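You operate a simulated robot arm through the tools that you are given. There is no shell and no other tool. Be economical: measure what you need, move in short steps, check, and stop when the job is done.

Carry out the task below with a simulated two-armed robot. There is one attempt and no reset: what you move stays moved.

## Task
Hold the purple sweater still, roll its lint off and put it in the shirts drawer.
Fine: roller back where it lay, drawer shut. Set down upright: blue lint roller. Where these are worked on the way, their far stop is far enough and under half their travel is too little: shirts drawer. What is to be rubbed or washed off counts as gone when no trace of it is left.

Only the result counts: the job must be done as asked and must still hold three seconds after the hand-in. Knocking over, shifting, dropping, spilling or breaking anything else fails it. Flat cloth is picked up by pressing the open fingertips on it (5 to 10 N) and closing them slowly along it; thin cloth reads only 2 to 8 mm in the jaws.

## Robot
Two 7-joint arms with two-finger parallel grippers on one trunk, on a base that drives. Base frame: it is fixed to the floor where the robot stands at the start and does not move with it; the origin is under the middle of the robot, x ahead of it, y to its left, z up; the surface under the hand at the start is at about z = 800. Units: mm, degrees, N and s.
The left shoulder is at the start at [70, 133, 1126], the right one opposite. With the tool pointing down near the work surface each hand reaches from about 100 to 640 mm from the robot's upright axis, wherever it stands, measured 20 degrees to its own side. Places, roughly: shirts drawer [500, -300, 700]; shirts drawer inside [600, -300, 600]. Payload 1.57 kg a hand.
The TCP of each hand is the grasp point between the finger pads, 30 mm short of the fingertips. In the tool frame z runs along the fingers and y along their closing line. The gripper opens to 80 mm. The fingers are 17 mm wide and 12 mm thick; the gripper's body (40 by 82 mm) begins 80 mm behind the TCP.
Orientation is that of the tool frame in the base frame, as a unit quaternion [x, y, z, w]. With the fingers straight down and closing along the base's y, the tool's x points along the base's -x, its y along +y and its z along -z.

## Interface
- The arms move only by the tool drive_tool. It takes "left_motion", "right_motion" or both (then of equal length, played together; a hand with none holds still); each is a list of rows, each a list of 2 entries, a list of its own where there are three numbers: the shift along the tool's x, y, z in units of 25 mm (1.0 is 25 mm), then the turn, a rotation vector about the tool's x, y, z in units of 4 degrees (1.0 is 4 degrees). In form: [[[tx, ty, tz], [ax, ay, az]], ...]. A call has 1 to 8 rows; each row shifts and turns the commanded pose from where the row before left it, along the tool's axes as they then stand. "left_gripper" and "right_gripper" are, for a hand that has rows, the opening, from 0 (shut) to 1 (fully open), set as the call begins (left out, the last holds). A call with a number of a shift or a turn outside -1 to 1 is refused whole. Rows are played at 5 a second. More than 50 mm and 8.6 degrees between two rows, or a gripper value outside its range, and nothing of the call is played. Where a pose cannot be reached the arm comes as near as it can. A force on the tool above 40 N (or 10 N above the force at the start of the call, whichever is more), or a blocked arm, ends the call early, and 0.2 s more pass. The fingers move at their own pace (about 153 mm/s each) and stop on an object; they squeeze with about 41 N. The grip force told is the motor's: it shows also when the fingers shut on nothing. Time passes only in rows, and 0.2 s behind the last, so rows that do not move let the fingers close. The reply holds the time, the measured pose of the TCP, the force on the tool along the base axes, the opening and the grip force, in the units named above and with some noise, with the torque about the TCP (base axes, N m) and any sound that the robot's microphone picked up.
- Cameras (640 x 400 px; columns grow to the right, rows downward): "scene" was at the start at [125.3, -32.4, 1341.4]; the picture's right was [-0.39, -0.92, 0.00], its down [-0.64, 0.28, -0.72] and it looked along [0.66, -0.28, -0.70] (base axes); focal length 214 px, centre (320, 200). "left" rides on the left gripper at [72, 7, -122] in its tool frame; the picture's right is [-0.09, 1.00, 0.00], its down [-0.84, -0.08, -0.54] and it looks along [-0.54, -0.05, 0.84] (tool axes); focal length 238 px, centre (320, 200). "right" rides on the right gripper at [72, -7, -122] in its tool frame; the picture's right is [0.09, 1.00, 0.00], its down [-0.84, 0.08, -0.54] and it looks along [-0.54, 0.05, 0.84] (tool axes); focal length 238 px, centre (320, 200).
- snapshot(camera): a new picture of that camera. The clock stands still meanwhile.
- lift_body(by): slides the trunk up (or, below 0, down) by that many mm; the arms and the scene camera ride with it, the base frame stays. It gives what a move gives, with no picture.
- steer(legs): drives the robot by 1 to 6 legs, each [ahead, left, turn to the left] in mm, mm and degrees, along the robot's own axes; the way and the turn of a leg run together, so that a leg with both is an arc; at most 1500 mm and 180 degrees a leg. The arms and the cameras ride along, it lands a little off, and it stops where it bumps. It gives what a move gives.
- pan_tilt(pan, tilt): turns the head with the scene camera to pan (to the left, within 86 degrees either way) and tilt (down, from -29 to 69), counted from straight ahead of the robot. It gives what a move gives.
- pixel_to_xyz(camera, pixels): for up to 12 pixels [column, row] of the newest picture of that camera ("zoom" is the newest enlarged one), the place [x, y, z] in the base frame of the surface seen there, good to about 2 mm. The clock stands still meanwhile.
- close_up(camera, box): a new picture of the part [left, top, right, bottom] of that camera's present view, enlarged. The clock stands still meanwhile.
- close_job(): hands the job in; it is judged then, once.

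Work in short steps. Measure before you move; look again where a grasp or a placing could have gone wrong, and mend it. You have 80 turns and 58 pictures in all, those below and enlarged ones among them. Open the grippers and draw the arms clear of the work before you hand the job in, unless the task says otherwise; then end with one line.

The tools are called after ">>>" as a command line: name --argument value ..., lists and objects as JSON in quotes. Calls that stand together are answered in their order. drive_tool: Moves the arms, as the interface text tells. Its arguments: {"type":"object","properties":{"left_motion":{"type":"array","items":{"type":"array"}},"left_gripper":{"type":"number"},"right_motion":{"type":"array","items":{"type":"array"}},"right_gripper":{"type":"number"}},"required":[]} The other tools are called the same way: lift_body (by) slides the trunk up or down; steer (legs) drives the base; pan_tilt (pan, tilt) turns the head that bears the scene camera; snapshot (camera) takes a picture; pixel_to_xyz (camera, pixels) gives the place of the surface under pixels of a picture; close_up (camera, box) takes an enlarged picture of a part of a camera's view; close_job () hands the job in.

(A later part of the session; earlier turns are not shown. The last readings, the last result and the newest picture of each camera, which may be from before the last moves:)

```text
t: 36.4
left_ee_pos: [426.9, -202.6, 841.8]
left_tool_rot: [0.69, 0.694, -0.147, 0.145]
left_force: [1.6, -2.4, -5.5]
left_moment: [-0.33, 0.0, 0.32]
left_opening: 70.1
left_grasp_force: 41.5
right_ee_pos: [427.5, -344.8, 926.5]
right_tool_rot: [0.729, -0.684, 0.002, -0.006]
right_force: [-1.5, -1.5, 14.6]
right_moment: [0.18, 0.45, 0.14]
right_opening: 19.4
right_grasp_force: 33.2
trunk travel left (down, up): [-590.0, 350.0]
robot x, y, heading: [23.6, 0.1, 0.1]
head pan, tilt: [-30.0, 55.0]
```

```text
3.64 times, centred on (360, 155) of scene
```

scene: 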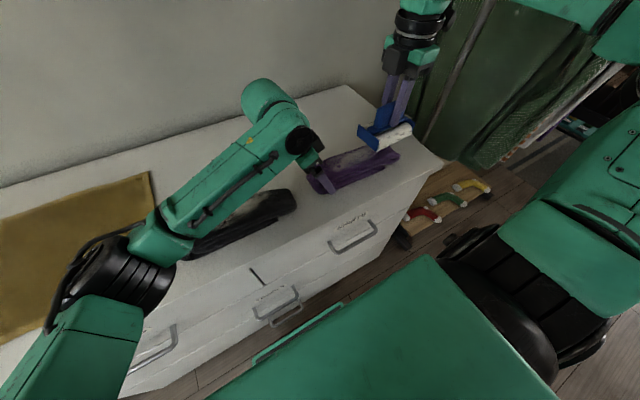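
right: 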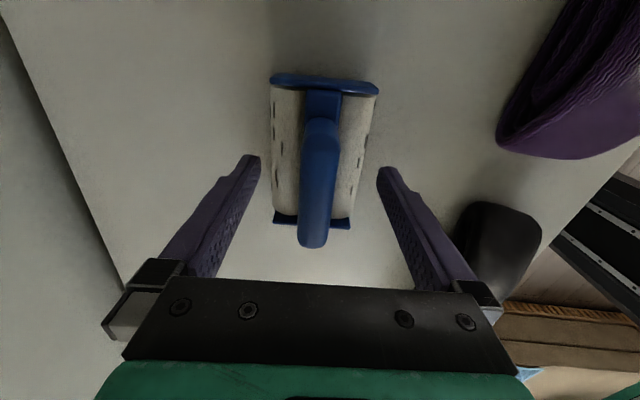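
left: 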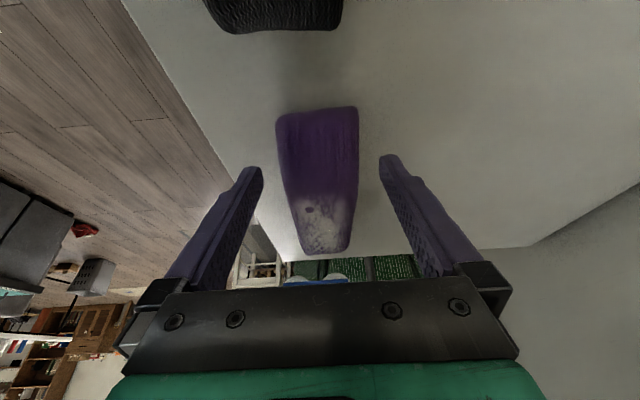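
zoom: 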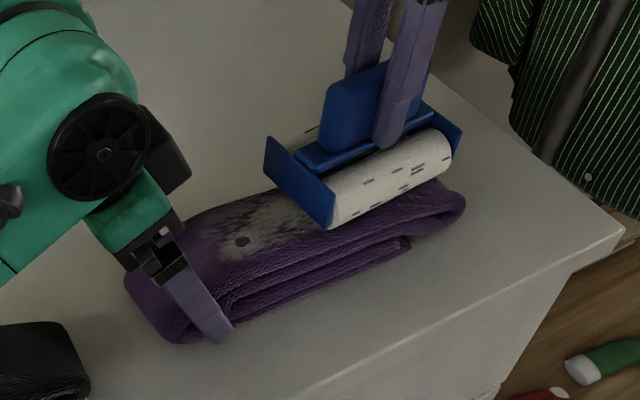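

Contact at ~15 N. I ease up 1.5 mm and roll across the sweater, −x first then +x.

>>> drive_tool --right_motion '[[[-0.025, 0.4, -0.06], [0, 0, 0]], [[-0.025, 0.4, 0], [0, 0, 0]], [[-0.025, 0.4, 0], [0, 0, 0]], [[0.025, -0.5, 0], [0, 0, 0]], [[0.025, -0.5, 0], [0, 0, 0]], [[0.025, -0.5, 0], [0, 0, 0]], [[0.025, -0.5, 0], [0, 0, 0]], [[0.025, -0.5, 0], [0, 0, 0]]]'

>>> drive_tool --right_motion '[[[-0.025, 0.5, 0], [0, 0, 0]], [[-0.025, 0.5, 0], [0, 0, 0]], [[-0.025, 0.5, 0], [0, 0, 0]], [[-0.025, 0.5, 0], [0, 0, 0]], [[-0.025, 0.5, 0], [0, 0, 0]], [[0.025, -0.5, 0], [0, 0, 0]], [[0.025, -0.5, 0], [0, 0, 0]], [[0.025, -0.5, 0], [0, 0, 0]]]'

>>> close_up --camera "scene" --box '[290, 100, 430, 210]'

```text
t: 38.2
left_ee_pos: [427.2, -201.7, 841.4]
left_tool_rot: [0.69, 0.694, -0.147, 0.146]
left_force: [0.4, -0.3, -1.1]
left_moment: [0.47, 0.02, 0.08]
left_opening: 70.0
left_grasp_force: 41.1
right_ee_pos: [460.8, -345.0, 927.1]
right_tool_rot: [0.729, -0.685, 0.001, -0.003]
right_force: [0.0, 0.4, 0.1]
right_moment: [0.02, 0.09, 0.0]
right_opening: 19.5
right_grasp_force: 32.9
trunk travel left (down, up): [-590.0, 350.0]
robot x, y, heading: [28.9, -2.1, -0.0]
head pan, tilt: [-30.0, 55.0]
```

```text
t: 40.0
left_ee_pos: [425.9, -201.0, 841.8]
left_tool_rot: [0.69, 0.693, -0.148, 0.147]
left_force: [-0.2, 0.6, 0.8]
left_moment: [-0.1, 0.1, -0.09]
left_opening: 70.0
left_grasp_force: 40.7
right_ee_pos: [435.8, -344.5, 925.5]
right_tool_rot: [0.729, -0.685, 0.001, -0.003]
right_force: [-0.4, 0.4, -1.4]
right_moment: [0.02, 0.04, 0.01]
right_opening: 19.5
right_grasp_force: 33.1
trunk travel left (down, up): [-590.0, 350.0]
robot x, y, heading: [22.6, -2.5, 0.2]
head pan, tilt: [-30.0, 55.0]
```

```text
3.64 times, centred on (360, 155) of scene
```

zoom: 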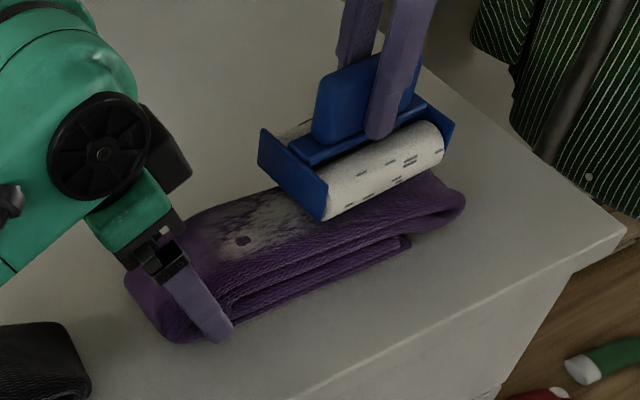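

Force dropped to zero, so the contact was lost. I lower in small steps and read the force.

>>> drive_tool --right_motion '[[[0, 0, 0.1], [0, 0, 0]], [[0, 0, 0.1], [0, 0, 0]]]'

>>> drive_tool --right_motion '[[[-0.025, 0.4, 0.08], [0, 0, 0]], [[-0.025, 0.4, 0], [0, 0, 0]], [[-0.025, 0.4, 0], [0, 0, 0]]]'

```text
t: 40.7
left_ee_pos: [425.5, -201.6, 842.1]
left_tool_rot: [0.689, 0.695, -0.148, 0.146]
left_force: [0.6, 1.2, 5.8]
left_moment: [0.44, 0.54, -0.13]
left_opening: 69.9
left_grasp_force: 41.0
right_ee_pos: [435.4, -344.5, 925.9]
right_tool_rot: [0.729, -0.684, 0.005, -0.006]
right_force: [-2.9, -1.6, 8.9]
right_moment: [0.19, 0.45, 0.14]
right_opening: 20.1
right_grasp_force: 33.5
trunk travel left (down, up): [-590.0, 350.0]
robot x, y, heading: [27.7, -1.5, -0.0]
head pan, tilt: [-30.0, 55.0]
stopped in row 2 (right hand): the force on the tool passed its limit at 42 N (the readings are from after the stop); the commanded pose is now the measured one
```

```text
t: 41.7
left_ee_pos: [425.4, -201.0, 841.8]
left_tool_rot: [0.69, 0.693, -0.148, 0.148]
left_force: [1.0, 2.6, 8.1]
left_moment: [0.57, 0.35, -0.36]
left_opening: 70.2
left_grasp_force: 40.8
right_ee_pos: [406.9, -343.0, 925.8]
right_tool_rot: [0.729, -0.684, 0.01, -0.011]
right_force: [-1.6, 0.3, 7.9]
right_moment: [-0.04, 0.23, 0.06]
right_opening: 19.5
right_grasp_force: 33.3
trunk travel left (down, up): [-590.0, 350.0]
robot x, y, heading: [22.1, 0.5, 0.1]
head pan, tilt: [-30.0, 55.0]
stopped in row 3 (right hand): the force on the tool passed its limit at 41 N (the readings are from after the stop); the commanded pose is now the measured one
```

The sweater is stiff: contact at z≈926 gives ~8 N. I roll at that height with +x then −x strokes.

>>> drive_tool --right_motion '[[[0.025, -0.4, -0.02], [0, 0, 0]], [[0.025, -0.4, 0], [0, 0, 0]], [[0.025, -0.4, 0], [0, 0, 0]], [[0.025, -0.4, 0], [0, 0, 0]], [[0.025, -0.4, 0], [0, 0, 0]]]'

>>> drive_tool --right_motion '[[[-0.9, 0, -1], [0, 0, 0]], [[-0.9, 0, -1], [0, 0, 0]], [[0, -0.8, -0.8], [0, 0, 0]], [[0, -0.9, 0], [0, 0, 0]], [[0, -0.9, 0], [0, 0, 0]]]'

>>> close_up --camera "scene" --box '[290, 100, 430, 210]'

```text
t: 42.9
left_ee_pos: [425.4, -202.0, 842.2]
left_tool_rot: [0.69, 0.693, -0.148, 0.146]
left_force: [0.3, 5.2, 13.6]
left_moment: [-0.17, 0.52, -0.25]
left_opening: 70.0
left_grasp_force: 41.2
right_ee_pos: [457.5, -343.0, 928.0]
right_tool_rot: [0.728, -0.685, 0.009, -0.011]
right_force: [-0.6, -0.6, -1.2]
right_moment: [0.0, 0.0, 0.02]
right_opening: 19.5
right_grasp_force: 33.9
trunk travel left (down, up): [-590.0, 350.0]
robot x, y, heading: [22.6, -2.5, 0.4]
head pan, tilt: [-30.0, 55.0]
```

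```text
t: 44.1
left_ee_pos: [425.0, -202.7, 841.2]
left_tool_rot: [0.69, 0.693, -0.148, 0.147]
left_force: [0.5, 2.6, 16.0]
left_moment: [-0.37, 0.52, -0.01]
left_opening: 69.8
left_grasp_force: 41.1
right_ee_pos: [517.2, -293.6, 997.5]
right_tool_rot: [0.729, -0.685, 0.009, -0.011]
right_force: [0.0, 0.3, -1.0]
right_moment: [0.0, 0.0, 0.01]
right_opening: 19.5
right_grasp_force: 33.5
trunk travel left (down, up): [-590.0, 350.0]
robot x, y, heading: [28.6, 1.9, 0.2]
head pan, tilt: [-30.0, 55.0]
```

```text
3.64 times, centred on (360, 155) of scene
```

zoom: 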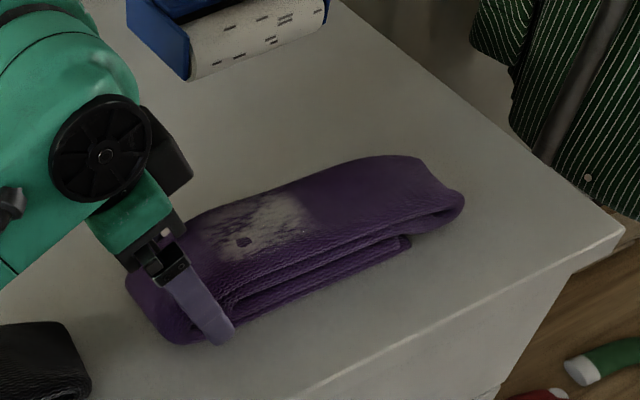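

The right half is clean. I measure the remaining patch's extent before rolling the left half.

>>> pixel_to_xyz --camera "zoom" --pixels '[[185, 225], [195, 240], [215, 255], [200, 215], [240, 200], [290, 195], [310, 215], [300, 235], [240, 258], [265, 225], [180, 235], [240, 190]]'

>>> close_up --camera "left" --box '[220, 80, 440, 290]'

```text
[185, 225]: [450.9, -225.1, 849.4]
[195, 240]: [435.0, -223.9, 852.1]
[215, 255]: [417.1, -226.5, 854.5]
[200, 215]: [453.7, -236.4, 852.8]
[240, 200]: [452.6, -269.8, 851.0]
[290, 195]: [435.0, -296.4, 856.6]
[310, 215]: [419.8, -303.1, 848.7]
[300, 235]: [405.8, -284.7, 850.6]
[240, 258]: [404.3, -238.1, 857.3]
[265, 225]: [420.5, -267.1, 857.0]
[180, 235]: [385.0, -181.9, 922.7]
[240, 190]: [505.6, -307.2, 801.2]
```

```text
1.90 times, centred on (330, 185) of left
```

zoom: 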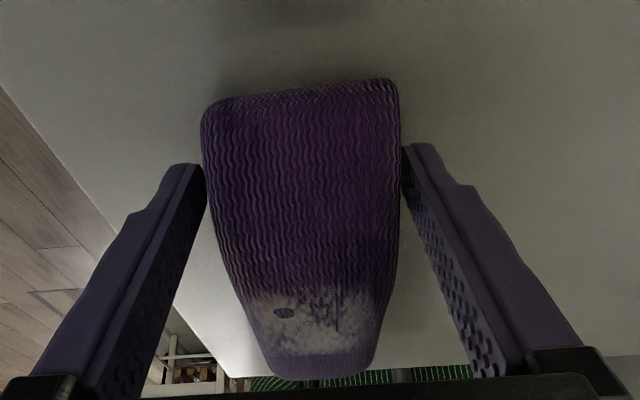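

Remaining patch: x 403–454, y −222…−303. I move the roller to (426,−264) and lower to just above contact.

>>> drive_tool --right_motion '[[[-0.355, 0.89, 0], [0, 0, 0]], [[-0.355, 0.89, 0], [0, 0, 0]], [[-0.355, 0.89, 0.4], [0, 0, 0]], [[-0.355, 0.89, 0.6], [0, 0, 0]], [[0, 0, 0.7], [0, 0, 0]], [[0, 0, 0.7], [0, 0, 0]]]'

>>> drive_tool --right_motion '[[[0, 0, 0.12], [0, 0, 0]], [[0, 0, 0.1], [0, 0, 0]]]'

>>> close_up --camera "scene" --box '[290, 100, 430, 210]'

```text
t: 45.5
left_ee_pos: [424.8, -202.3, 841.5]
left_tool_rot: [0.69, 0.694, -0.148, 0.146]
left_force: [1.1, 1.7, 17.7]
left_moment: [-0.23, 0.59, -0.4]
left_opening: 69.7
left_grasp_force: 40.6
right_ee_pos: [427.7, -265.1, 936.9]
right_tool_rot: [0.729, -0.684, 0.009, -0.01]
right_force: [-0.3, 0.3, -1.7]
right_moment: [0.0, 0.0, 0.03]
right_opening: 19.7
right_grasp_force: 33.3
trunk travel left (down, up): [-590.0, 350.0]
robot x, y, heading: [23.3, 1.1, 0.1]
head pan, tilt: [-30.0, 55.0]
```

```text
t: 46.1
left_ee_pos: [425.0, -203.1, 840.3]
left_tool_rot: [0.691, 0.692, -0.148, 0.146]
left_force: [0.8, 0.2, 15.9]
left_moment: [-0.15, 0.6, -0.36]
left_opening: 69.9
left_grasp_force: 41.1
right_ee_pos: [428.1, -264.2, 931.7]
right_tool_rot: [0.729, -0.684, 0.008, -0.01]
right_force: [-0.1, 0.2, -1.2]
right_moment: [0.0, -0.01, -0.02]
right_opening: 19.4
right_grasp_force: 32.9
trunk travel left (down, up): [-590.0, 350.0]
robot x, y, heading: [26.6, -0.9, 0.2]
head pan, tilt: [-30.0, 55.0]
```

```text
3.64 times, centred on (360, 155) of scene
```

zoom: 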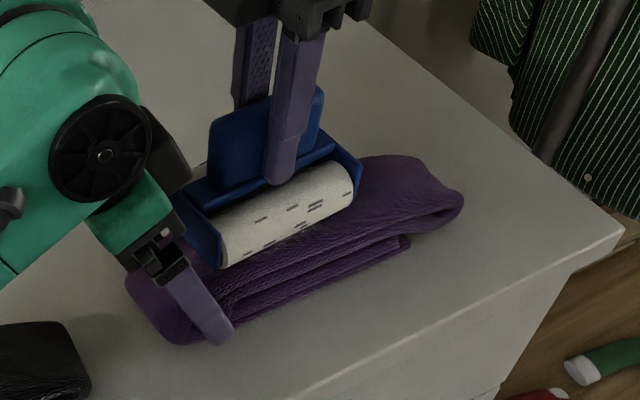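

Roller clears the left finger. I lower ~4 mm and stroke −x.

>>> drive_tool --right_motion '[[[0, 0, 0.08], [0, 0, 0]], [[0, 0, 0.08], [0, 0, 0]]]'

>>> drive_tool --right_motion '[[[-0.025, 0.4, 0.02], [0, 0, 0]], [[-0.025, 0.4, 0], [0, 0, 0]], [[-0.015, 0.3, 0], [0, 0, 0]], [[0.025, -0.4, 0], [0, 0, 0]], [[0.025, -0.4, 0], [0, 0, 0]], [[0.025, -0.4, 0], [0, 0, 0]], [[0.025, -0.4, 0], [0, 0, 0]], [[0.025, -0.4, 0], [0, 0, 0]]]'

>>> close_up --camera "scene" --box '[290, 100, 430, 210]'

```text
t: 46.7
left_ee_pos: [424.8, -201.7, 840.9]
left_tool_rot: [0.69, 0.693, -0.148, 0.146]
left_force: [-0.3, 0.3, 17.8]
left_moment: [-0.13, 0.6, -0.34]
left_opening: 69.7
left_grasp_force: 40.7
right_ee_pos: [428.5, -264.4, 927.4]
right_tool_rot: [0.729, -0.685, 0.008, -0.012]
right_force: [-1.1, 0.5, -2.5]
right_moment: [0.01, 0.03, 0.01]
right_opening: 19.8
right_grasp_force: 33.7
trunk travel left (down, up): [-590.0, 350.0]
robot x, y, heading: [21.5, -2.0, 0.4]
head pan, tilt: [-30.0, 55.0]
```

```text
t: 48.5
left_ee_pos: [426.2, -203.0, 841.0]
left_tool_rot: [0.69, 0.693, -0.148, 0.147]
left_force: [-0.2, 1.3, 16.6]
left_moment: [-0.11, 0.54, -0.36]
left_opening: 69.8
left_grasp_force: 40.9
right_ee_pos: [451.9, -264.7, 928.2]
right_tool_rot: [0.729, -0.684, 0.009, -0.011]
right_force: [0.7, 0.2, -1.5]
right_moment: [0.03, 0.01, 0.0]
right_opening: 19.5
right_grasp_force: 33.4
trunk travel left (down, up): [-590.0, 350.0]
robot x, y, heading: [24.2, -4.5, 0.1]
head pan, tilt: [-30.0, 55.0]
```

```text
3.64 times, centred on (360, 155) of scene
```

zoom: 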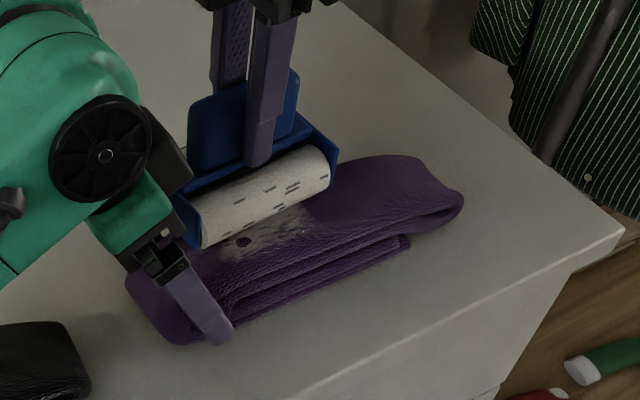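

No force yet. I return to x≈430 and lower in 2 mm steps.

>>> drive_tool --right_motion '[[[-0.025, 0.4, 0], [0, 0, 0]], [[-0.025, 0.4, 0], [0, 0, 0]], [[0, 0, 0.08], [0, 0, 0]], [[0, 0, 0.06], [0, 0, 0]]]'

>>> drive_tool --right_motion '[[[0, 0, 0.06], [0, 0, 0]]]'

```text
t: 49.5
left_ee_pos: [425.5, -201.8, 841.8]
left_tool_rot: [0.69, 0.694, -0.147, 0.147]
left_force: [8.4, -5.8, 1.8]
left_moment: [-0.68, 0.47, -0.9]
left_opening: 69.8
left_grasp_force: 41.0
right_ee_pos: [430.6, -264.0, 926.7]
right_tool_rot: [0.729, -0.684, 0.01, -0.013]
right_force: [-3.6, -0.6, 27.8]
right_moment: [0.05, 1.05, 0.07]
right_opening: 19.5
right_grasp_force: 33.1
trunk travel left (down, up): [-590.0, 350.0]
robot x, y, heading: [26.0, 2.7, 0.3]
head pan, tilt: [-30.0, 55.0]
```

```text
t: 49.9
left_ee_pos: [425.0, -201.9, 842.2]
left_tool_rot: [0.69, 0.694, -0.147, 0.147]
left_force: [1.1, 2.5, 7.5]
left_moment: [0.59, 0.67, -0.33]
left_opening: 69.6
left_grasp_force: 41.1
right_ee_pos: [431.4, -264.3, 926.3]
right_tool_rot: [0.729, -0.684, 0.011, -0.014]
right_force: [-4.1, -2.8, 13.8]
right_moment: [-0.07, 0.62, 0.11]
right_opening: 19.8
right_grasp_force: 33.5
trunk travel left (down, up): [-590.0, 350.0]
robot x, y, heading: [19.8, 0.9, 0.0]
head pan, tilt: [-30.0, 55.0]
stopped in row 1 (right hand): the force on the tool passed its limit at 43 N (the readings are from after the stop); the commanded pose is now the measured one
```

Contact at 926.3 with 14 N. I stroke −x, then +x at this height.

>>> drive_tool --right_motion '[[[-0.025, 0.4, 0], [0, 0, 0]], [[-0.025, 0.4, 0], [0, 0, 0]], [[-0.025, 0.4, 0], [0, 0, 0]]]'

>>> drive_tool --right_motion '[[[0.025, -0.4, -0.02], [0, 0, 0]], [[0.025, -0.4, 0], [0, 0, 0]], [[0.025, -0.4, 0], [0, 0, 0]], [[0.025, -0.4, 0], [0, 0, 0]], [[0.025, -0.4, 0], [0, 0, 0]], [[0.025, -0.4, 0], [0, 0, 0]]]'

>>> close_up --camera "scene" --box '[290, 100, 430, 210]'

```text
t: 50.7
left_ee_pos: [424.3, -201.8, 841.7]
left_tool_rot: [0.691, 0.692, -0.148, 0.147]
left_force: [-5.6, -1.7, 9.7]
left_moment: [0.53, -0.21, -0.55]
left_opening: 69.8
left_grasp_force: 41.0
right_ee_pos: [403.1, -263.0, 926.2]
right_tool_rot: [0.729, -0.684, 0.013, -0.015]
right_force: [10.5, 0.1, 22.8]
right_moment: [-0.76, -0.52, 0.33]
right_opening: 19.7
right_grasp_force: 33.0
trunk travel left (down, up): [-590.0, 350.0]
robot x, y, heading: [22.9, 0.4, 0.1]
head pan, tilt: [-30.0, 55.0]
```

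```text
t: 51.1
left_ee_pos: [424.3, -201.3, 841.5]
left_tool_rot: [0.688, 0.695, -0.148, 0.147]
left_force: [-2.6, 5.0, 8.8]
left_moment: [0.44, 0.84, -0.05]
left_opening: 69.9
left_grasp_force: 41.4
right_ee_pos: [407.3, -263.5, 925.6]
right_tool_rot: [0.728, -0.686, 0.006, -0.007]
right_force: [-5.6, -2.6, 12.6]
right_moment: [-0.24, 0.62, 0.02]
right_opening: 19.4
right_grasp_force: 33.3
trunk travel left (down, up): [-590.0, 350.0]
robot x, y, heading: [23.4, -3.4, -0.1]
head pan, tilt: [-30.0, 55.0]
stopped in row 2 (right hand): the force on the tool passed its limit at 45 N (the readings are from after the stop); the commanded pose is now the measured one
```

```text
3.64 times, centred on (360, 155) of scene
```

zoom: 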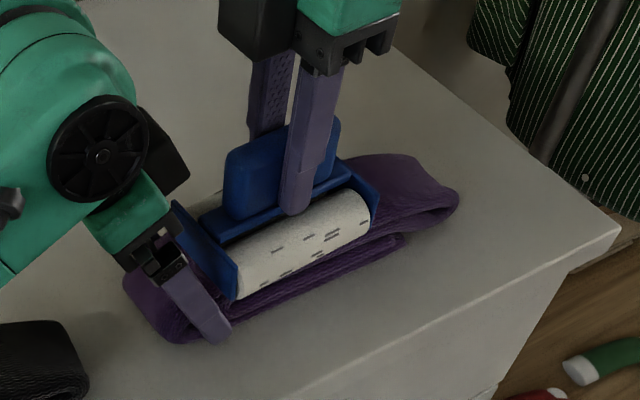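

Contact holds with a force stop. I keep rolling +x, easing up slightly per row.

>>> drive_tool --right_motion '[[[0.02, -0.3, -0.04], [0, 0, 0]], [[0.02, -0.3, 0], [0, 0, 0]], [[0.02, -0.3, 0], [0, 0, 0]], [[0.02, -0.3, 0], [0, 0, 0]], [[0.02, -0.3, 0], [0, 0, 0]], [[0.02, -0.3, 0], [0, 0, 0]], [[0.02, -0.3, 0.02], [0, 0, 0]], [[0.02, -0.3, 0.02], [0, 0, 0]]]'

>>> drive_tool --right_motion '[[[0, 0, -1], [0, 0, 0]], [[0, -0.6, -1], [0, 0, 0]], [[0, -0.9, -0.8], [0, 0, 0]], [[0, -0.9, 0], [0, 0, 0]], [[0, -0.4, 0], [0, 0, 0]]]'

>>> close_up --camera "scene" --box '[290, 100, 430, 210]'

>>> close_up --camera "left" --box '[260, 200, 400, 300]'

```text
t: 52.9
left_ee_pos: [426.3, -202.3, 841.4]
left_tool_rot: [0.688, 0.695, -0.147, 0.149]
left_force: [-5.6, 1.8, 17.8]
left_moment: [-0.54, 1.16, -0.64]
left_opening: 69.9
left_grasp_force: 41.9
right_ee_pos: [467.0, -263.9, 926.0]
right_tool_rot: [0.728, -0.686, 0.005, -0.008]
right_force: [-1.5, 0.7, 1.7]
right_moment: [0.22, 0.22, 0.11]
right_opening: 19.6
right_grasp_force: 33.5
trunk travel left (down, up): [-590.0, 350.0]
robot x, y, heading: [25.9, -3.7, -0.0]
head pan, tilt: [-30.0, 55.0]
```

```text
t: 54.1
left_ee_pos: [425.7, -202.2, 841.5]
left_tool_rot: [0.688, 0.695, -0.146, 0.149]
left_force: [-5.6, 0.7, 23.6]
left_moment: [-0.42, 0.85, -0.49]
left_opening: 70.0
left_grasp_force: 41.5
right_ee_pos: [534.6, -260.9, 996.6]
right_tool_rot: [0.728, -0.686, 0.006, -0.009]
right_force: [0.2, -0.2, -1.0]
right_moment: [0.04, -0.02, -0.03]
right_opening: 19.6
right_grasp_force: 33.6
trunk travel left (down, up): [-590.0, 350.0]
robot x, y, heading: [24.5, -1.1, 0.3]
head pan, tilt: [-30.0, 55.0]
```

```text
3.64 times, centred on (360, 155) of scene
```

zoom: 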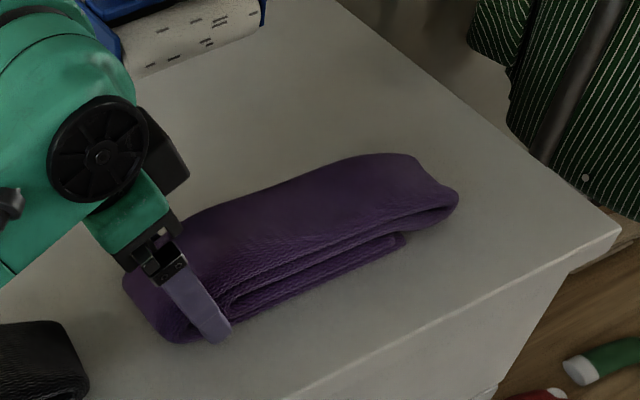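

```text
4.00 times, centred on (330, 250) of left
```

zoom: 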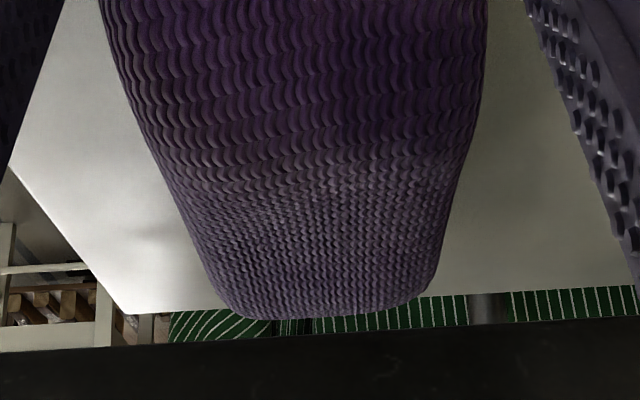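

The patch appears gone. I enlarge more for faint traces.

>>> close_up --camera "scene" --box '[325, 135, 395, 180]'

>>> close_up --camera "left" --box '[270, 215, 370, 285]'

```text
8.89 times, centred on (360, 158) of scene
```

zoom: 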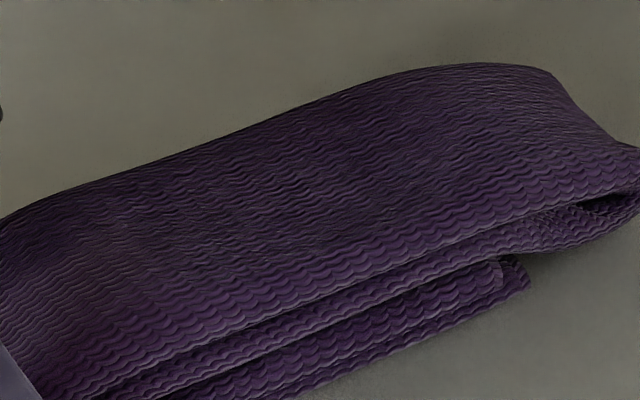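

```text
5.71 times, centred on (320, 250) of left
```

zoom: 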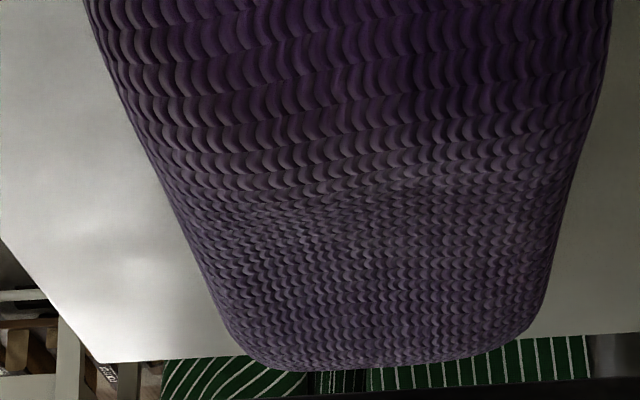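

There is a slightly different tint near the left border of the old patch; I enlarge that spot.

>>> close_up --camera "scene" --box '[322, 150, 358, 174]'

```text
16.00 times, centred on (340, 162) of scene
```

zoom: 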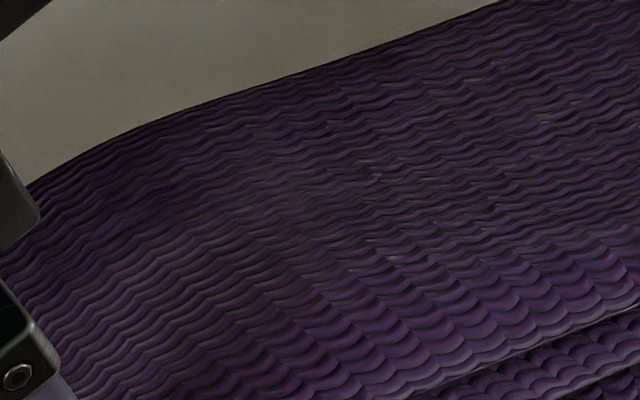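

I check where the faint dull zone at (280,230) lies.

>>> pixel_to_xyz --camera "zoom" --pixels '[[280, 230], [260, 190], [130, 270], [300, 300], [350, 190]]'

```text
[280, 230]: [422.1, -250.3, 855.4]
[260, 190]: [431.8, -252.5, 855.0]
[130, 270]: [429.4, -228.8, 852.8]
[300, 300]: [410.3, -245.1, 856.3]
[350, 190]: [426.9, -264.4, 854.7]
```

Those places were under the roller, but I make one more insurance pass with the roller tipped 2.4° to follow the lower left shoulder.

>>> drive_tool --right_motion '[[[-0.05, 0.8, 0], [0, 0.3, 0]], [[-0.05, 0.8, 0], [0, 0.3, 0]], [[-0.05, 0.8, 0.5], [0, 0, 0]], [[-0.05, 0.8, 0.8], [0, 0, 0]], [[0, 0, 0.8], [0, 0, 0]], [[0, 0.4, 0.6], [0, 0, 0]], [[0, 0.6, 0.06], [0, 0, 0]]]'

>>> drive_tool --right_motion '[[[0, 0, 0.06], [0, 0, 0]], [[0, 0, 0.04], [0, 0, 0]]]'

```text
t: 55.7
left_ee_pos: [425.1, -202.4, 840.9]
left_tool_rot: [0.688, 0.696, -0.146, 0.148]
left_force: [-4.2, -2.4, 25.6]
left_moment: [-0.12, 0.33, -0.33]
left_opening: 70.1
left_grasp_force: 41.1
right_ee_pos: [432.0, -262.8, 928.6]
right_tool_rot: [0.727, -0.686, 0.021, 0.004]
right_force: [1.9, 1.1, 4.7]
right_moment: [0.26, 0.01, -0.11]
right_opening: 19.5
right_grasp_force: 34.0
trunk travel left (down, up): [-590.0, 350.0]
robot x, y, heading: [26.8, -1.4, 0.1]
head pan, tilt: [-30.0, 55.0]
```

```text
t: 56.3
left_ee_pos: [425.4, -202.1, 841.6]
left_tool_rot: [0.688, 0.695, -0.147, 0.148]
left_force: [5.2, -5.7, 13.6]
left_moment: [-1.14, 0.08, -0.73]
left_opening: 69.7
left_grasp_force: 40.9
right_ee_pos: [432.1, -262.6, 927.9]
right_tool_rot: [0.727, -0.686, 0.022, 0.003]
right_force: [2.1, -5.7, 38.6]
right_moment: [1.55, 0.84, 0.0]
right_opening: 20.0
right_grasp_force: 33.3
trunk travel left (down, up): [-590.0, 350.0]
robot x, y, heading: [23.1, -4.3, -0.1]
head pan, tilt: [-30.0, 55.0]
```

38 N is too much; I ease up 2 mm and stroke both ways.

>>> drive_tool --right_motion '[[[0, 0, -0.06], [0, 0, 0]], [[-0.02, 0.35, 0], [0, 0, 0]], [[-0.02, 0.35, 0], [0, 0, 0]], [[-0.02, 0.35, 0], [0, 0, 0]], [[0.02, -0.35, 0], [0, 0, 0]], [[0.02, -0.35, 0], [0, 0, 0]], [[0.02, -0.35, 0], [0, 0, 0]]]'

>>> drive_tool --right_motion '[[[0.02, -0.35, 0.0], [0, 0, 0]], [[0.02, -0.35, 0.0], [0, 0, 0]], [[0.02, -0.35, 0.02], [0, 0, 0]], [[0, 0, -0.8], [0, 0, 0]], [[0, -0.5, -1], [0, 0, 0]], [[0, -0.8, -1], [0, -0.3, 0]], [[0, -0.8, 0], [0, -0.3, 0]], [[0, -0.7, 0], [0, 0, 0]]]'

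>>> close_up --camera "scene" --box '[322, 135, 394, 180]'

```text
t: 58.0
left_ee_pos: [425.5, -201.3, 841.0]
left_tool_rot: [0.686, 0.697, -0.145, 0.149]
left_force: [-2.2, 5.6, 11.3]
left_moment: [0.59, 0.73, -0.18]
left_opening: 69.7
left_grasp_force: 41.1
right_ee_pos: [428.3, -263.7, 926.7]
right_tool_rot: [0.727, -0.686, 0.019, 0.008]
right_force: [-7.0, -2.2, 16.0]
right_moment: [0.0, 0.86, 0.19]
right_opening: 19.9
right_grasp_force: 33.5
trunk travel left (down, up): [-590.0, 350.0]
robot x, y, heading: [22.4, -0.8, 0.0]
head pan, tilt: [-30.0, 55.0]
stopped in row 7 (right hand): the force on the tool passed its limit at 51 N (the readings are from after the stop); the commanded pose is now the measured one
```

```text
t: 59.8
left_ee_pos: [427.1, -201.9, 840.5]
left_tool_rot: [0.686, 0.696, -0.147, 0.149]
left_force: [-2.7, 0.6, 24.4]
left_moment: [-0.41, 0.41, -0.67]
left_opening: 69.6
left_grasp_force: 40.8
right_ee_pos: [525.4, -256.5, 995.7]
right_tool_rot: [0.727, -0.686, 0.003, -0.007]
right_force: [-1.1, -0.2, -0.5]
right_moment: [0.01, 0.0, -0.05]
right_opening: 19.7
right_grasp_force: 33.5
trunk travel left (down, up): [-590.0, 350.0]
robot x, y, heading: [23.7, -1.7, 0.3]
head pan, tilt: [-30.0, 55.0]
```

```text
8.89 times, centred on (358, 158) of scene
```

zoom: 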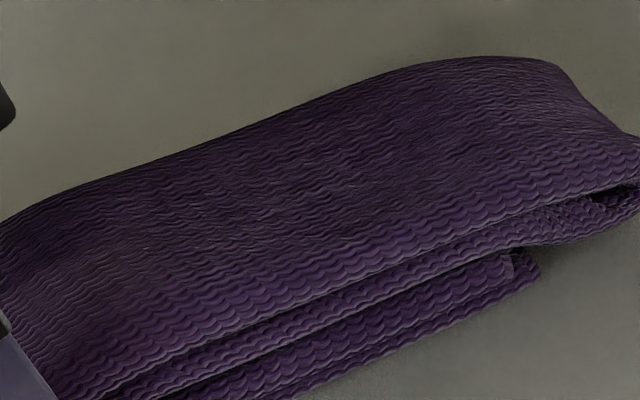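

I compare with the left camera once more.

>>> close_up --camera "left" --box '[270, 215, 370, 285]'

```text
5.71 times, centred on (320, 250) of left
```

zoom: 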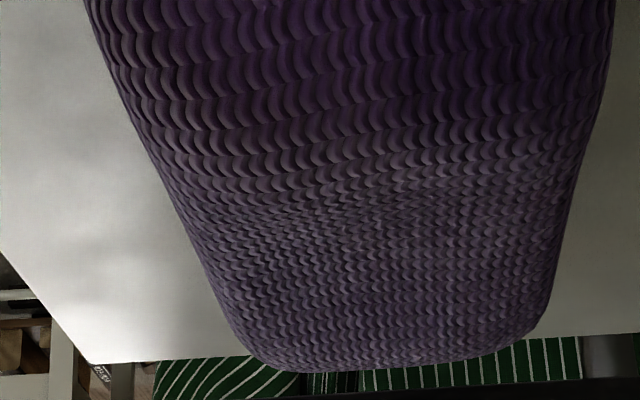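

Same appearance: plain knit shading, no lint. I release the sweater with the left hand and retreat along its tool axis.

>>> drive_tool --left_motion '[[[0, 0, 0], [0, 0, 0]], [[0, 0, 0], [0, 0, 0]], [[0, 0, -0.5], [0, 0, 0]], [[0, 0, -1], [0, 0, 0]], [[0, 0, -1], [0, 0, 0]], [[0, 0, -1], [0, 0, 0]], [[0, 0, -1], [0, 0, 0]], [[0, 0, -1], [0, 0, 0]]]' --left_gripper 1

>>> steer --legs '[[49, 0, 0]]'

```text
t: 61.6
left_ee_pos: [429.6, -145.9, 964.9]
left_tool_rot: [0.687, 0.697, -0.147, 0.145]
left_force: [-0.5, 0.1, 0.6]
left_moment: [0.04, -0.01, -0.01]
left_opening: 80.2
left_grasp_force: 0.0
right_ee_pos: [528.1, -256.3, 994.2]
right_tool_rot: [0.728, -0.686, 0.002, -0.005]
right_force: [-0.5, 0.3, -1.0]
right_moment: [-0.01, 0.0, -0.03]
right_opening: 19.6
right_grasp_force: 33.8
trunk travel left (down, up): [-590.0, 350.0]
robot x, y, heading: [25.4, -1.6, 0.2]
head pan, tilt: [-30.0, 55.0]
```

```text
t: 62.7
left_ee_pos: [481.4, -144.6, 964.0]
left_tool_rot: [0.685, 0.699, -0.147, 0.146]
left_force: [0.3, 0.0, 0.2]
left_moment: [0.0, 0.0, -0.03]
left_opening: 80.1
left_grasp_force: 0.1
right_ee_pos: [581.6, -254.9, 992.5]
right_tool_rot: [0.729, -0.685, 0.001, -0.005]
right_force: [0.4, 0.2, -2.4]
right_moment: [0.03, -0.01, -0.01]
right_opening: 19.5
right_grasp_force: 33.2
trunk travel left (down, up): [-590.0, 350.0]
robot x, y, heading: [70.2, -1.9, 0.3]
head pan, tilt: [-30.0, 55.0]
stopped in leg 1: the robot was blocked; the commanded pose is now the measured one
```

Left moves away to +y while the right goes down and over the roller's place.

>>> drive_tool --left_motion '[[[0.914, 0, -0.407], [0, 0, 0]], [[0.914, 0, -0.407], [0, 0, 0]], [[0.914, 0, -0.407], [0, 0, 0]], [[0.914, 0, -0.407], [0, 0, 0]], [[0.914, 0, -0.407], [0, 0, 0]], [[0.914, 0, -0.407], [0, 0, 0]], [[0.914, 0, -0.407], [0, 0, 0]]]' --right_motion '[[[0, 0, 0.8], [0, 0, 0]], [[0, 0, 0.8], [0, 0, 0]], [[0, 0, 0.8], [0, 0, 0]], [[-1, -0.19, 0], [0, 0, 0]], [[-1, -0.19, 0], [0, 0, 0]], [[-1, -0.19, 0], [0, 0, 0]], [[-1, -0.19, 0], [0, 0, 0]]]'

```text
t: 64.3
left_ee_pos: [477.6, 30.4, 964.6]
left_tool_rot: [0.685, 0.699, -0.147, 0.147]
left_force: [0.1, -0.8, 0.2]
left_moment: [-0.01, 0.02, -0.03]
left_opening: 80.0
left_grasp_force: 0.0
right_ee_pos: [590.4, -153.3, 932.5]
right_tool_rot: [0.728, -0.686, 0.002, -0.005]
right_force: [-0.8, 0.8, -0.7]
right_moment: [-0.02, -0.01, 0.02]
right_opening: 19.2
right_grasp_force: 34.0
trunk travel left (down, up): [-590.0, 350.0]
robot x, y, heading: [73.6, -0.3, 0.1]
head pan, tilt: [-30.0, 55.0]
```

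Lower to just above the surface at (594,−152).

>>> drive_tool --right_motion '[[[0, -0.08, 0.8], [0, 0, 0]], [[0, -0.08, 0.8], [0, 0, 0]], [[0, 0, 0.7], [0, 0, 0]], [[0, 0, 0.1], [0, 0, 0]]]'

```text
t: 65.3
left_ee_pos: [476.3, 30.0, 964.5]
left_tool_rot: [0.685, 0.698, -0.147, 0.146]
left_force: [0.4, -0.3, -0.9]
left_moment: [-0.01, 0.03, 0.02]
left_opening: 80.1
left_grasp_force: 0.1
right_ee_pos: [595.0, -154.0, 875.5]
right_tool_rot: [0.729, -0.685, 0.003, -0.006]
right_force: [0.3, -0.2, -2.0]
right_moment: [-0.01, -0.03, 0.0]
right_opening: 19.6
right_grasp_force: 33.3
trunk travel left (down, up): [-590.0, 350.0]
robot x, y, heading: [74.3, 0.5, 0.3]
head pan, tilt: [-30.0, 55.0]
```

Continue lowering in small steps until contact.

>>> drive_tool --right_motion '[[[0, 0, 0.1], [0, 0, 0]], [[0, 0, 0.06], [0, 0, 0]]]'

>>> snapshot --camera "right"

```text
t: 65.9
left_ee_pos: [474.3, 31.3, 965.7]
left_tool_rot: [0.685, 0.698, -0.146, 0.146]
left_force: [0.0, 0.9, -1.0]
left_moment: [0.0, 0.01, 0.02]
left_opening: 80.0
left_grasp_force: 0.0
right_ee_pos: [593.1, -153.5, 873.1]
right_tool_rot: [0.729, -0.684, 0.003, -0.007]
right_force: [4.3, -2.7, 17.8]
right_moment: [-1.14, 0.17, 0.26]
right_opening: 19.8
right_grasp_force: 33.7
trunk travel left (down, up): [-590.0, 350.0]
robot x, y, heading: [75.4, -2.8, 0.5]
head pan, tilt: [-30.0, 55.0]
```

```text
21 pictures are left
```

right: 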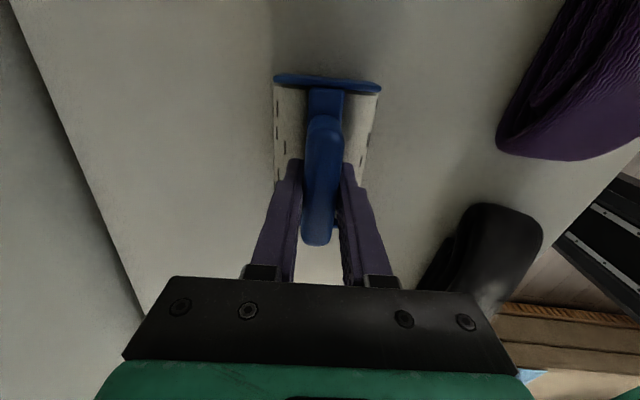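

Contact at 873 with 18 N: the roller stands on the chest. Open and rise.

>>> drive_tool --right_motion '[[[0, 0, 0], [0, 0, 0]], [[0, 0, 0], [0, 0, 0]], [[0, 0, 0], [0, 0, 0]], [[0, 0, -0.6], [0, 0, 0]], [[0, 0, -0.8], [0, 0, 0]], [[0, 0, -0.8], [0, 0, 0]]]' --right_gripper 1

>>> steer --legs '[[-60, 0, 0]]'

>>> snapshot --camera "scene"

```text
t: 67.3
left_ee_pos: [475.9, 31.1, 963.9]
left_tool_rot: [0.684, 0.699, -0.145, 0.147]
left_force: [0.6, 0.0, -0.5]
left_moment: [0.01, 0.01, -0.01]
left_opening: 79.9
left_grasp_force: 0.1
right_ee_pos: [593.2, -156.0, 926.0]
right_tool_rot: [0.729, -0.685, 0.002, -0.006]
right_force: [-0.4, 0.2, -0.4]
right_moment: [0.02, -0.01, 0.0]
right_opening: 80.1
right_grasp_force: 0.1
right hand out of reach, approached as far as the arm can: row 6
trunk travel left (down, up): [-590.0, 350.0]
robot x, y, heading: [72.6, 1.3, 0.3]
head pan, tilt: [-30.0, 55.0]
```

```text
t: 68.3
left_ee_pos: [417.6, 30.6, 964.4]
left_tool_rot: [0.684, 0.699, -0.146, 0.147]
left_force: [0.1, 0.0, 0.1]
left_moment: [0.0, -0.03, 0.04]
left_opening: 79.8
left_grasp_force: 0.1
right_ee_pos: [534.2, -156.2, 923.8]
right_tool_rot: [0.729, -0.684, 0.001, -0.008]
right_force: [-0.4, -0.1, 0.5]
right_moment: [0.01, 0.01, 0.02]
right_opening: 80.0
right_grasp_force: 0.0
trunk travel left (down, up): [-590.0, 350.0]
robot x, y, heading: [14.8, -1.0, 0.3]
head pan, tilt: [-30.0, 55.0]
```

```text
20 pictures are left
```

scene: 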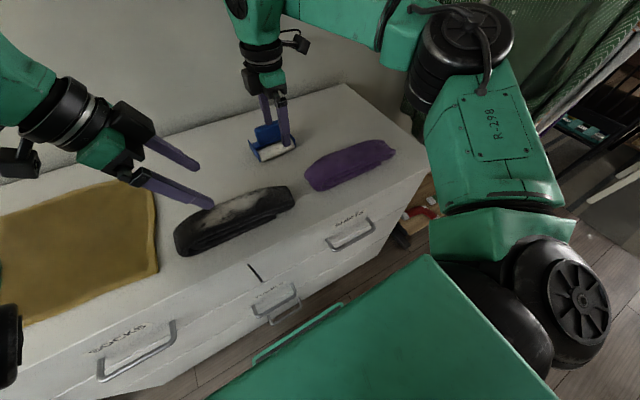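

Roller stands upright in its place; the sweater looks clean. I measure the drawer's borders, the rack/shelf on the right and the sweater's pose.

>>> pixel_to_xyz --camera "scene" --pixels '[[248, 265], [260, 282], [402, 185], [380, 240], [330, 245], [372, 236], [350, 241], [430, 210], [415, 220], [310, 172], [392, 150], [350, 165]]'

>>> close_up --camera "scene" --box '[230, 130, 430, 330]'

```text
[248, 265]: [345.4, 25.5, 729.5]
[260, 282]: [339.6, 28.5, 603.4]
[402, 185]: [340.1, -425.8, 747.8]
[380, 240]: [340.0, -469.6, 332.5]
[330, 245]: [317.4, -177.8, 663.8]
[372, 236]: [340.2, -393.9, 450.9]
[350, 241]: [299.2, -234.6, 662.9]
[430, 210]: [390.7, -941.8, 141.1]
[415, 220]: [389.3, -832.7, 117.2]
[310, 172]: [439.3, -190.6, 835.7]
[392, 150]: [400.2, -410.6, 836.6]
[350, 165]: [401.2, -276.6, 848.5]
```

```text
2.00 times, centred on (330, 230) of scene
```

zoom: 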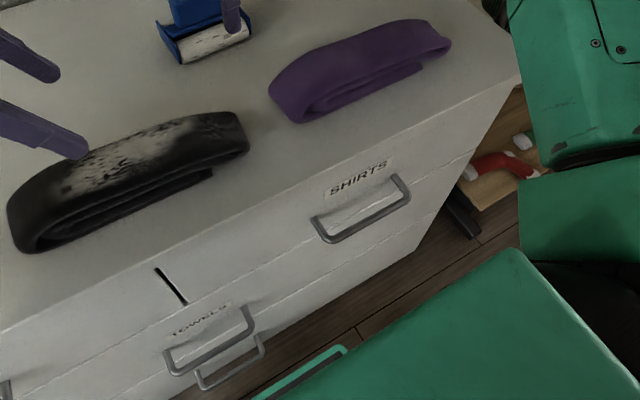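

Drawer spans y≈25…−515, so it's centred at the handle. I raise the right hand, then shift the robot 150 mm to its right.

>>> drive_tool --right_motion '[[[0, 0, -1], [0, 0, 0.875]], [[0, 0, -1], [0, 0, 0]], [[0.5, 1, 0], [0, 0, 0]], [[1, 1, 0], [0, 0, 0]], [[1, 1, 0], [0, 0, 0]], [[1, 1, 0], [0, 0, 0]]]' --left_motion '[[[0, 0, 0], [0, 1, 0]], [[0, 0, 0], [0, 1, 0]], [[0, 0, 0], [0, 1, 0]], [[0, 0, 0], [0, 1, 0]], [[0, 0, 0], [0, 1, 0]], [[0, 0, 0], [0, 1, 0]]]'

>>> steer --legs '[[0, -150, 0]]'

```text
t: 69.7
left_ee_pos: [417.0, 30.8, 965.0]
left_tool_rot: [0.7, 0.714, -0.001, -0.002]
left_force: [0.3, 0.6, -0.5]
left_moment: [0.0, -0.01, -0.02]
left_opening: 80.2
left_grasp_force: 0.1
right_ee_pos: [423.6, -249.7, 970.2]
right_tool_rot: [0.707, -0.707, 0.001, -0.009]
right_force: [0.1, 0.9, -0.2]
right_moment: [0.07, -0.04, 0.01]
right_opening: 79.9
right_grasp_force: 0.1
right hand out of reach, approached as far as the arm can: row 1, 2
trunk travel left (down, up): [-590.0, 350.0]
robot x, y, heading: [16.9, -4.8, 0.3]
head pan, tilt: [-30.0, 55.0]
```

```text
t: 71.0
left_ee_pos: [417.8, -120.4, 964.7]
left_tool_rot: [0.701, 0.713, -0.002, -0.001]
left_force: [-0.8, -0.2, -0.2]
left_moment: [0.0, -0.01, -0.06]
left_opening: 80.1
left_grasp_force: 0.0
right_ee_pos: [425.6, -399.3, 969.9]
right_tool_rot: [-0.707, 0.707, -0.001, 0.006]
right_force: [0.1, -0.4, -0.1]
right_moment: [-0.01, 0.02, 0.02]
right_opening: 80.1
right_grasp_force: 0.1
trunk travel left (down, up): [-590.0, 350.0]
robot x, y, heading: [15.7, -156.2, -0.1]
head pan, tilt: [-30.0, 55.0]
```

Left goes to above the sweater's middle (428,−302), right moves a bit aside to −y.

>>> drive_tool --left_motion '[[[-0.91, 0.06, 0.2], [0, 0, 0]], [[-0.91, 0.06, 0.2], [0, 0, 0]], [[-0.91, 0.06, 0.2], [0, 0, 0]], [[-0.91, 0.06, 0.2], [0, 0, 0]], [[-0.91, 0.06, 0.2], [0, 0, 0]], [[-0.91, 0.06, 0.2], [0, 0, 0]], [[-0.91, 0.06, 0.2], [0, 0, 0]], [[-0.91, 0.06, 0.2], [0, 0, 0]]]' --right_motion '[[[0.4, 0, 0], [0, 0, 0]], [[0.4, 0, 0], [0, 0, 0]], [[0.4, 0, 0], [0, 0, 0]], [[0.4, 0, 0], [0, 0, 0]], [[0.4, 0, 0], [0, 0, 0]], [[0.4, 0, 0], [0, 0, 0]], [[0.4, 0, 0], [0, 0, 0]], [[0.4, 0, 0], [0, 0, 0]]]'

>>> snapshot --camera "left"

```text
t: 72.8
left_ee_pos: [433.0, -304.3, 924.3]
left_tool_rot: [0.701, 0.713, 0.0, -0.003]
left_force: [-0.4, 0.0, 0.5]
left_moment: [0.02, 0.03, 0.01]
left_opening: 80.0
left_grasp_force: 0.0
right_ee_pos: [425.1, -482.2, 968.8]
right_tool_rot: [-0.707, 0.707, -0.002, 0.007]
right_force: [0.6, 0.4, 0.1]
right_moment: [0.01, -0.03, -0.01]
right_opening: 79.8
right_grasp_force: 0.0
trunk travel left (down, up): [-590.0, 350.0]
robot x, y, heading: [16.3, -152.0, 0.1]
head pan, tilt: [-30.0, 55.0]
```

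```text
18 pictures are left
```

left: 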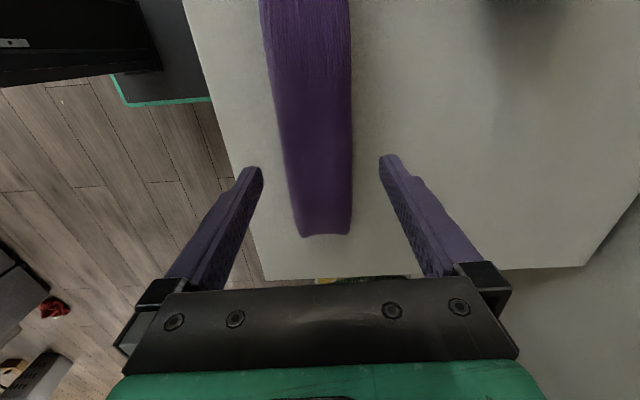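

I measure the sweater's edges near the finger line before lowering.

>>> pixel_to_xyz --camera "left" --pixels '[[285, 150], [350, 150], [280, 130], [351, 130], [275, 100], [352, 100], [292, 200], [351, 200], [315, 150], [315, 230]]'

```text
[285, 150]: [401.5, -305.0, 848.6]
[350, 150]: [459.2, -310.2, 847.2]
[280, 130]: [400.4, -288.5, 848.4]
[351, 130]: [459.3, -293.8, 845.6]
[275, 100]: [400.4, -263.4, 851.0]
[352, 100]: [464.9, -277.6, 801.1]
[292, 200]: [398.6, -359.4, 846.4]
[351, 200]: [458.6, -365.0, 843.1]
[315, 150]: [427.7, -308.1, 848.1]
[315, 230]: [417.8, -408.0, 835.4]
```

Centre x≈430. I lower to z≈838 and close.

>>> drive_tool --left_motion '[[[0, -0.12, 0.8], [0, 0, 0]], [[0, 0, 0.9], [0, 0, 0]], [[0, 0, 0.9], [0, 0, 0]], [[0, 0, 0.85], [0, 0, 0]]]'

>>> drive_tool --left_motion '[[[0, 0, 0], [0, 0, 0]], [[0, 0, 0], [0, 0, 0]], [[0, 0, 0], [0, 0, 0]], [[0, 0, -0.4], [0, 0, 0]], [[0, 0, -0.6], [0, 0, 0]], [[0, 0, -1], [0, 0, 0]], [[0, 0, -1], [0, 0, 0]]]' --left_gripper 0

>>> snapshot --camera "scene"

```text
t: 73.8
left_ee_pos: [429.9, -300.9, 837.2]
left_tool_rot: [0.701, 0.713, 0.0, -0.003]
left_force: [-0.1, 0.2, -0.3]
left_moment: [0.01, 0.0, -0.01]
left_opening: 79.8
left_grasp_force: 0.0
right_ee_pos: [424.8, -481.1, 969.3]
right_tool_rot: [-0.706, 0.708, -0.002, 0.007]
right_force: [-0.5, 0.3, 0.3]
right_moment: [0.02, 0.01, 0.01]
right_opening: 80.3
right_grasp_force: 0.1
trunk travel left (down, up): [-590.0, 350.0]
robot x, y, heading: [16.3, -149.6, 0.1]
head pan, tilt: [-30.0, 55.0]
```

```text
t: 75.4
left_ee_pos: [430.9, -301.5, 912.7]
left_tool_rot: [0.701, 0.713, 0.0, -0.002]
left_force: [0.3, -0.1, -3.2]
left_moment: [0.02, -0.02, 0.01]
left_opening: 69.9
left_grasp_force: 41.0
right_ee_pos: [425.5, -480.8, 970.0]
right_tool_rot: [0.707, -0.707, 0.002, -0.007]
right_force: [0.1, 0.6, 0.2]
right_moment: [0.0, -0.03, 0.0]
right_opening: 80.0
right_grasp_force: 0.0
trunk travel left (down, up): [-590.0, 350.0]
robot x, y, heading: [14.8, -154.1, 0.0]
head pan, tilt: [-30.0, 55.0]
```

```text
17 pictures are left
```

scene: 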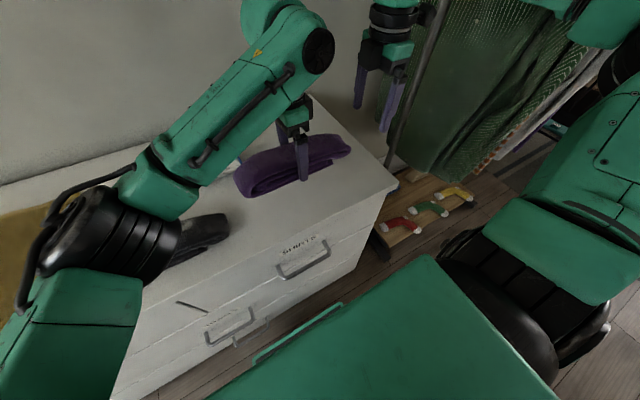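

Sweater held (≈3 N). I lift it higher and toward +y with the left while the right starts pitching towards horizontal, then back the robot 140 mm.

>>> drive_tool --left_motion '[[[0, 0, -0.6], [0, 0, 0]], [[0.4, 0, -0.6], [0, 0, 0]], [[0.8, 0, -0.6], [0, 0, 0]], [[0.8, 0, -0.6], [0, 0, 0]], [[0.8, 0, -0.6], [0, 0, 0]], [[0.8, 0, -0.6], [0, 0, 0]], [[0.8, 0, -0.6], [0, 0, 0]], [[0.8, 0, -0.6], [0, 0, 0]]]' --right_motion '[[[0, 0, 0], [0.975, 0, 0]], [[0, 0, 0], [0.975, 0, 0]], [[0, 0, 0], [0.975, 0, 0]], [[0, 0, 0], [0.975, 0, 0]], [[0, 0, 0], [0.975, 0, 0]], [[0, 0, 0], [0.975, 0, 0]], [[0, 0, 0], [0.975, 0, 0]], [[0, 0, 0], [0.975, 0, 0]]]'

>>> steer --legs '[[-150, 0, 0]]'

>>> lift_body --by -120

```text
t: 77.2
left_ee_pos: [425.9, -170.7, 1034.8]
left_tool_rot: [0.701, 0.713, -0.001, -0.001]
left_force: [0.2, -0.2, -2.9]
left_moment: [-0.05, -0.03, 0.04]
left_opening: 69.6
left_grasp_force: 41.1
right_ee_pos: [424.3, -479.8, 971.2]
right_tool_rot: [-0.679, 0.681, -0.193, 0.197]
right_force: [0.9, 0.6, -0.8]
right_moment: [-0.01, -0.01, -0.02]
right_opening: 79.7
right_grasp_force: 0.0
trunk travel left (down, up): [-590.0, 350.0]
robot x, y, heading: [15.5, -150.7, 0.3]
head pan, tilt: [-30.0, 55.0]
```

```text
t: 78.6
left_ee_pos: [277.0, -173.3, 1033.0]
left_tool_rot: [0.703, 0.712, -0.001, -0.003]
left_force: [-0.5, 0.7, -3.4]
left_moment: [0.05, 0.0, 0.0]
left_opening: 69.8
left_grasp_force: 40.6
right_ee_pos: [274.0, -480.3, 969.9]
right_tool_rot: [-0.679, 0.681, -0.192, 0.196]
right_force: [0.8, 0.6, -1.2]
right_moment: [0.0, 0.0, 0.01]
right_opening: 80.0
right_grasp_force: 0.2
trunk travel left (down, up): [-590.0, 350.0]
robot x, y, heading: [-137.1, -153.0, -0.2]
head pan, tilt: [-30.0, 55.0]
```

```text
t: 80.1
left_ee_pos: [276.8, -174.2, 912.8]
left_tool_rot: [0.703, 0.711, -0.002, -0.003]
left_force: [0.9, -0.2, -3.0]
left_moment: [0.04, -0.01, 0.0]
left_opening: 69.7
left_grasp_force: 41.1
right_ee_pos: [273.4, -481.0, 850.1]
right_tool_rot: [-0.678, 0.682, -0.192, 0.196]
right_force: [-0.8, -0.6, -0.1]
right_moment: [0.03, -0.02, 0.02]
right_opening: 80.0
right_grasp_force: 0.0
trunk travel left (down, up): [-470.0, 470.0]
robot x, y, heading: [-137.8, -150.5, 0.1]
head pan, tilt: [-30.0, 55.0]
```

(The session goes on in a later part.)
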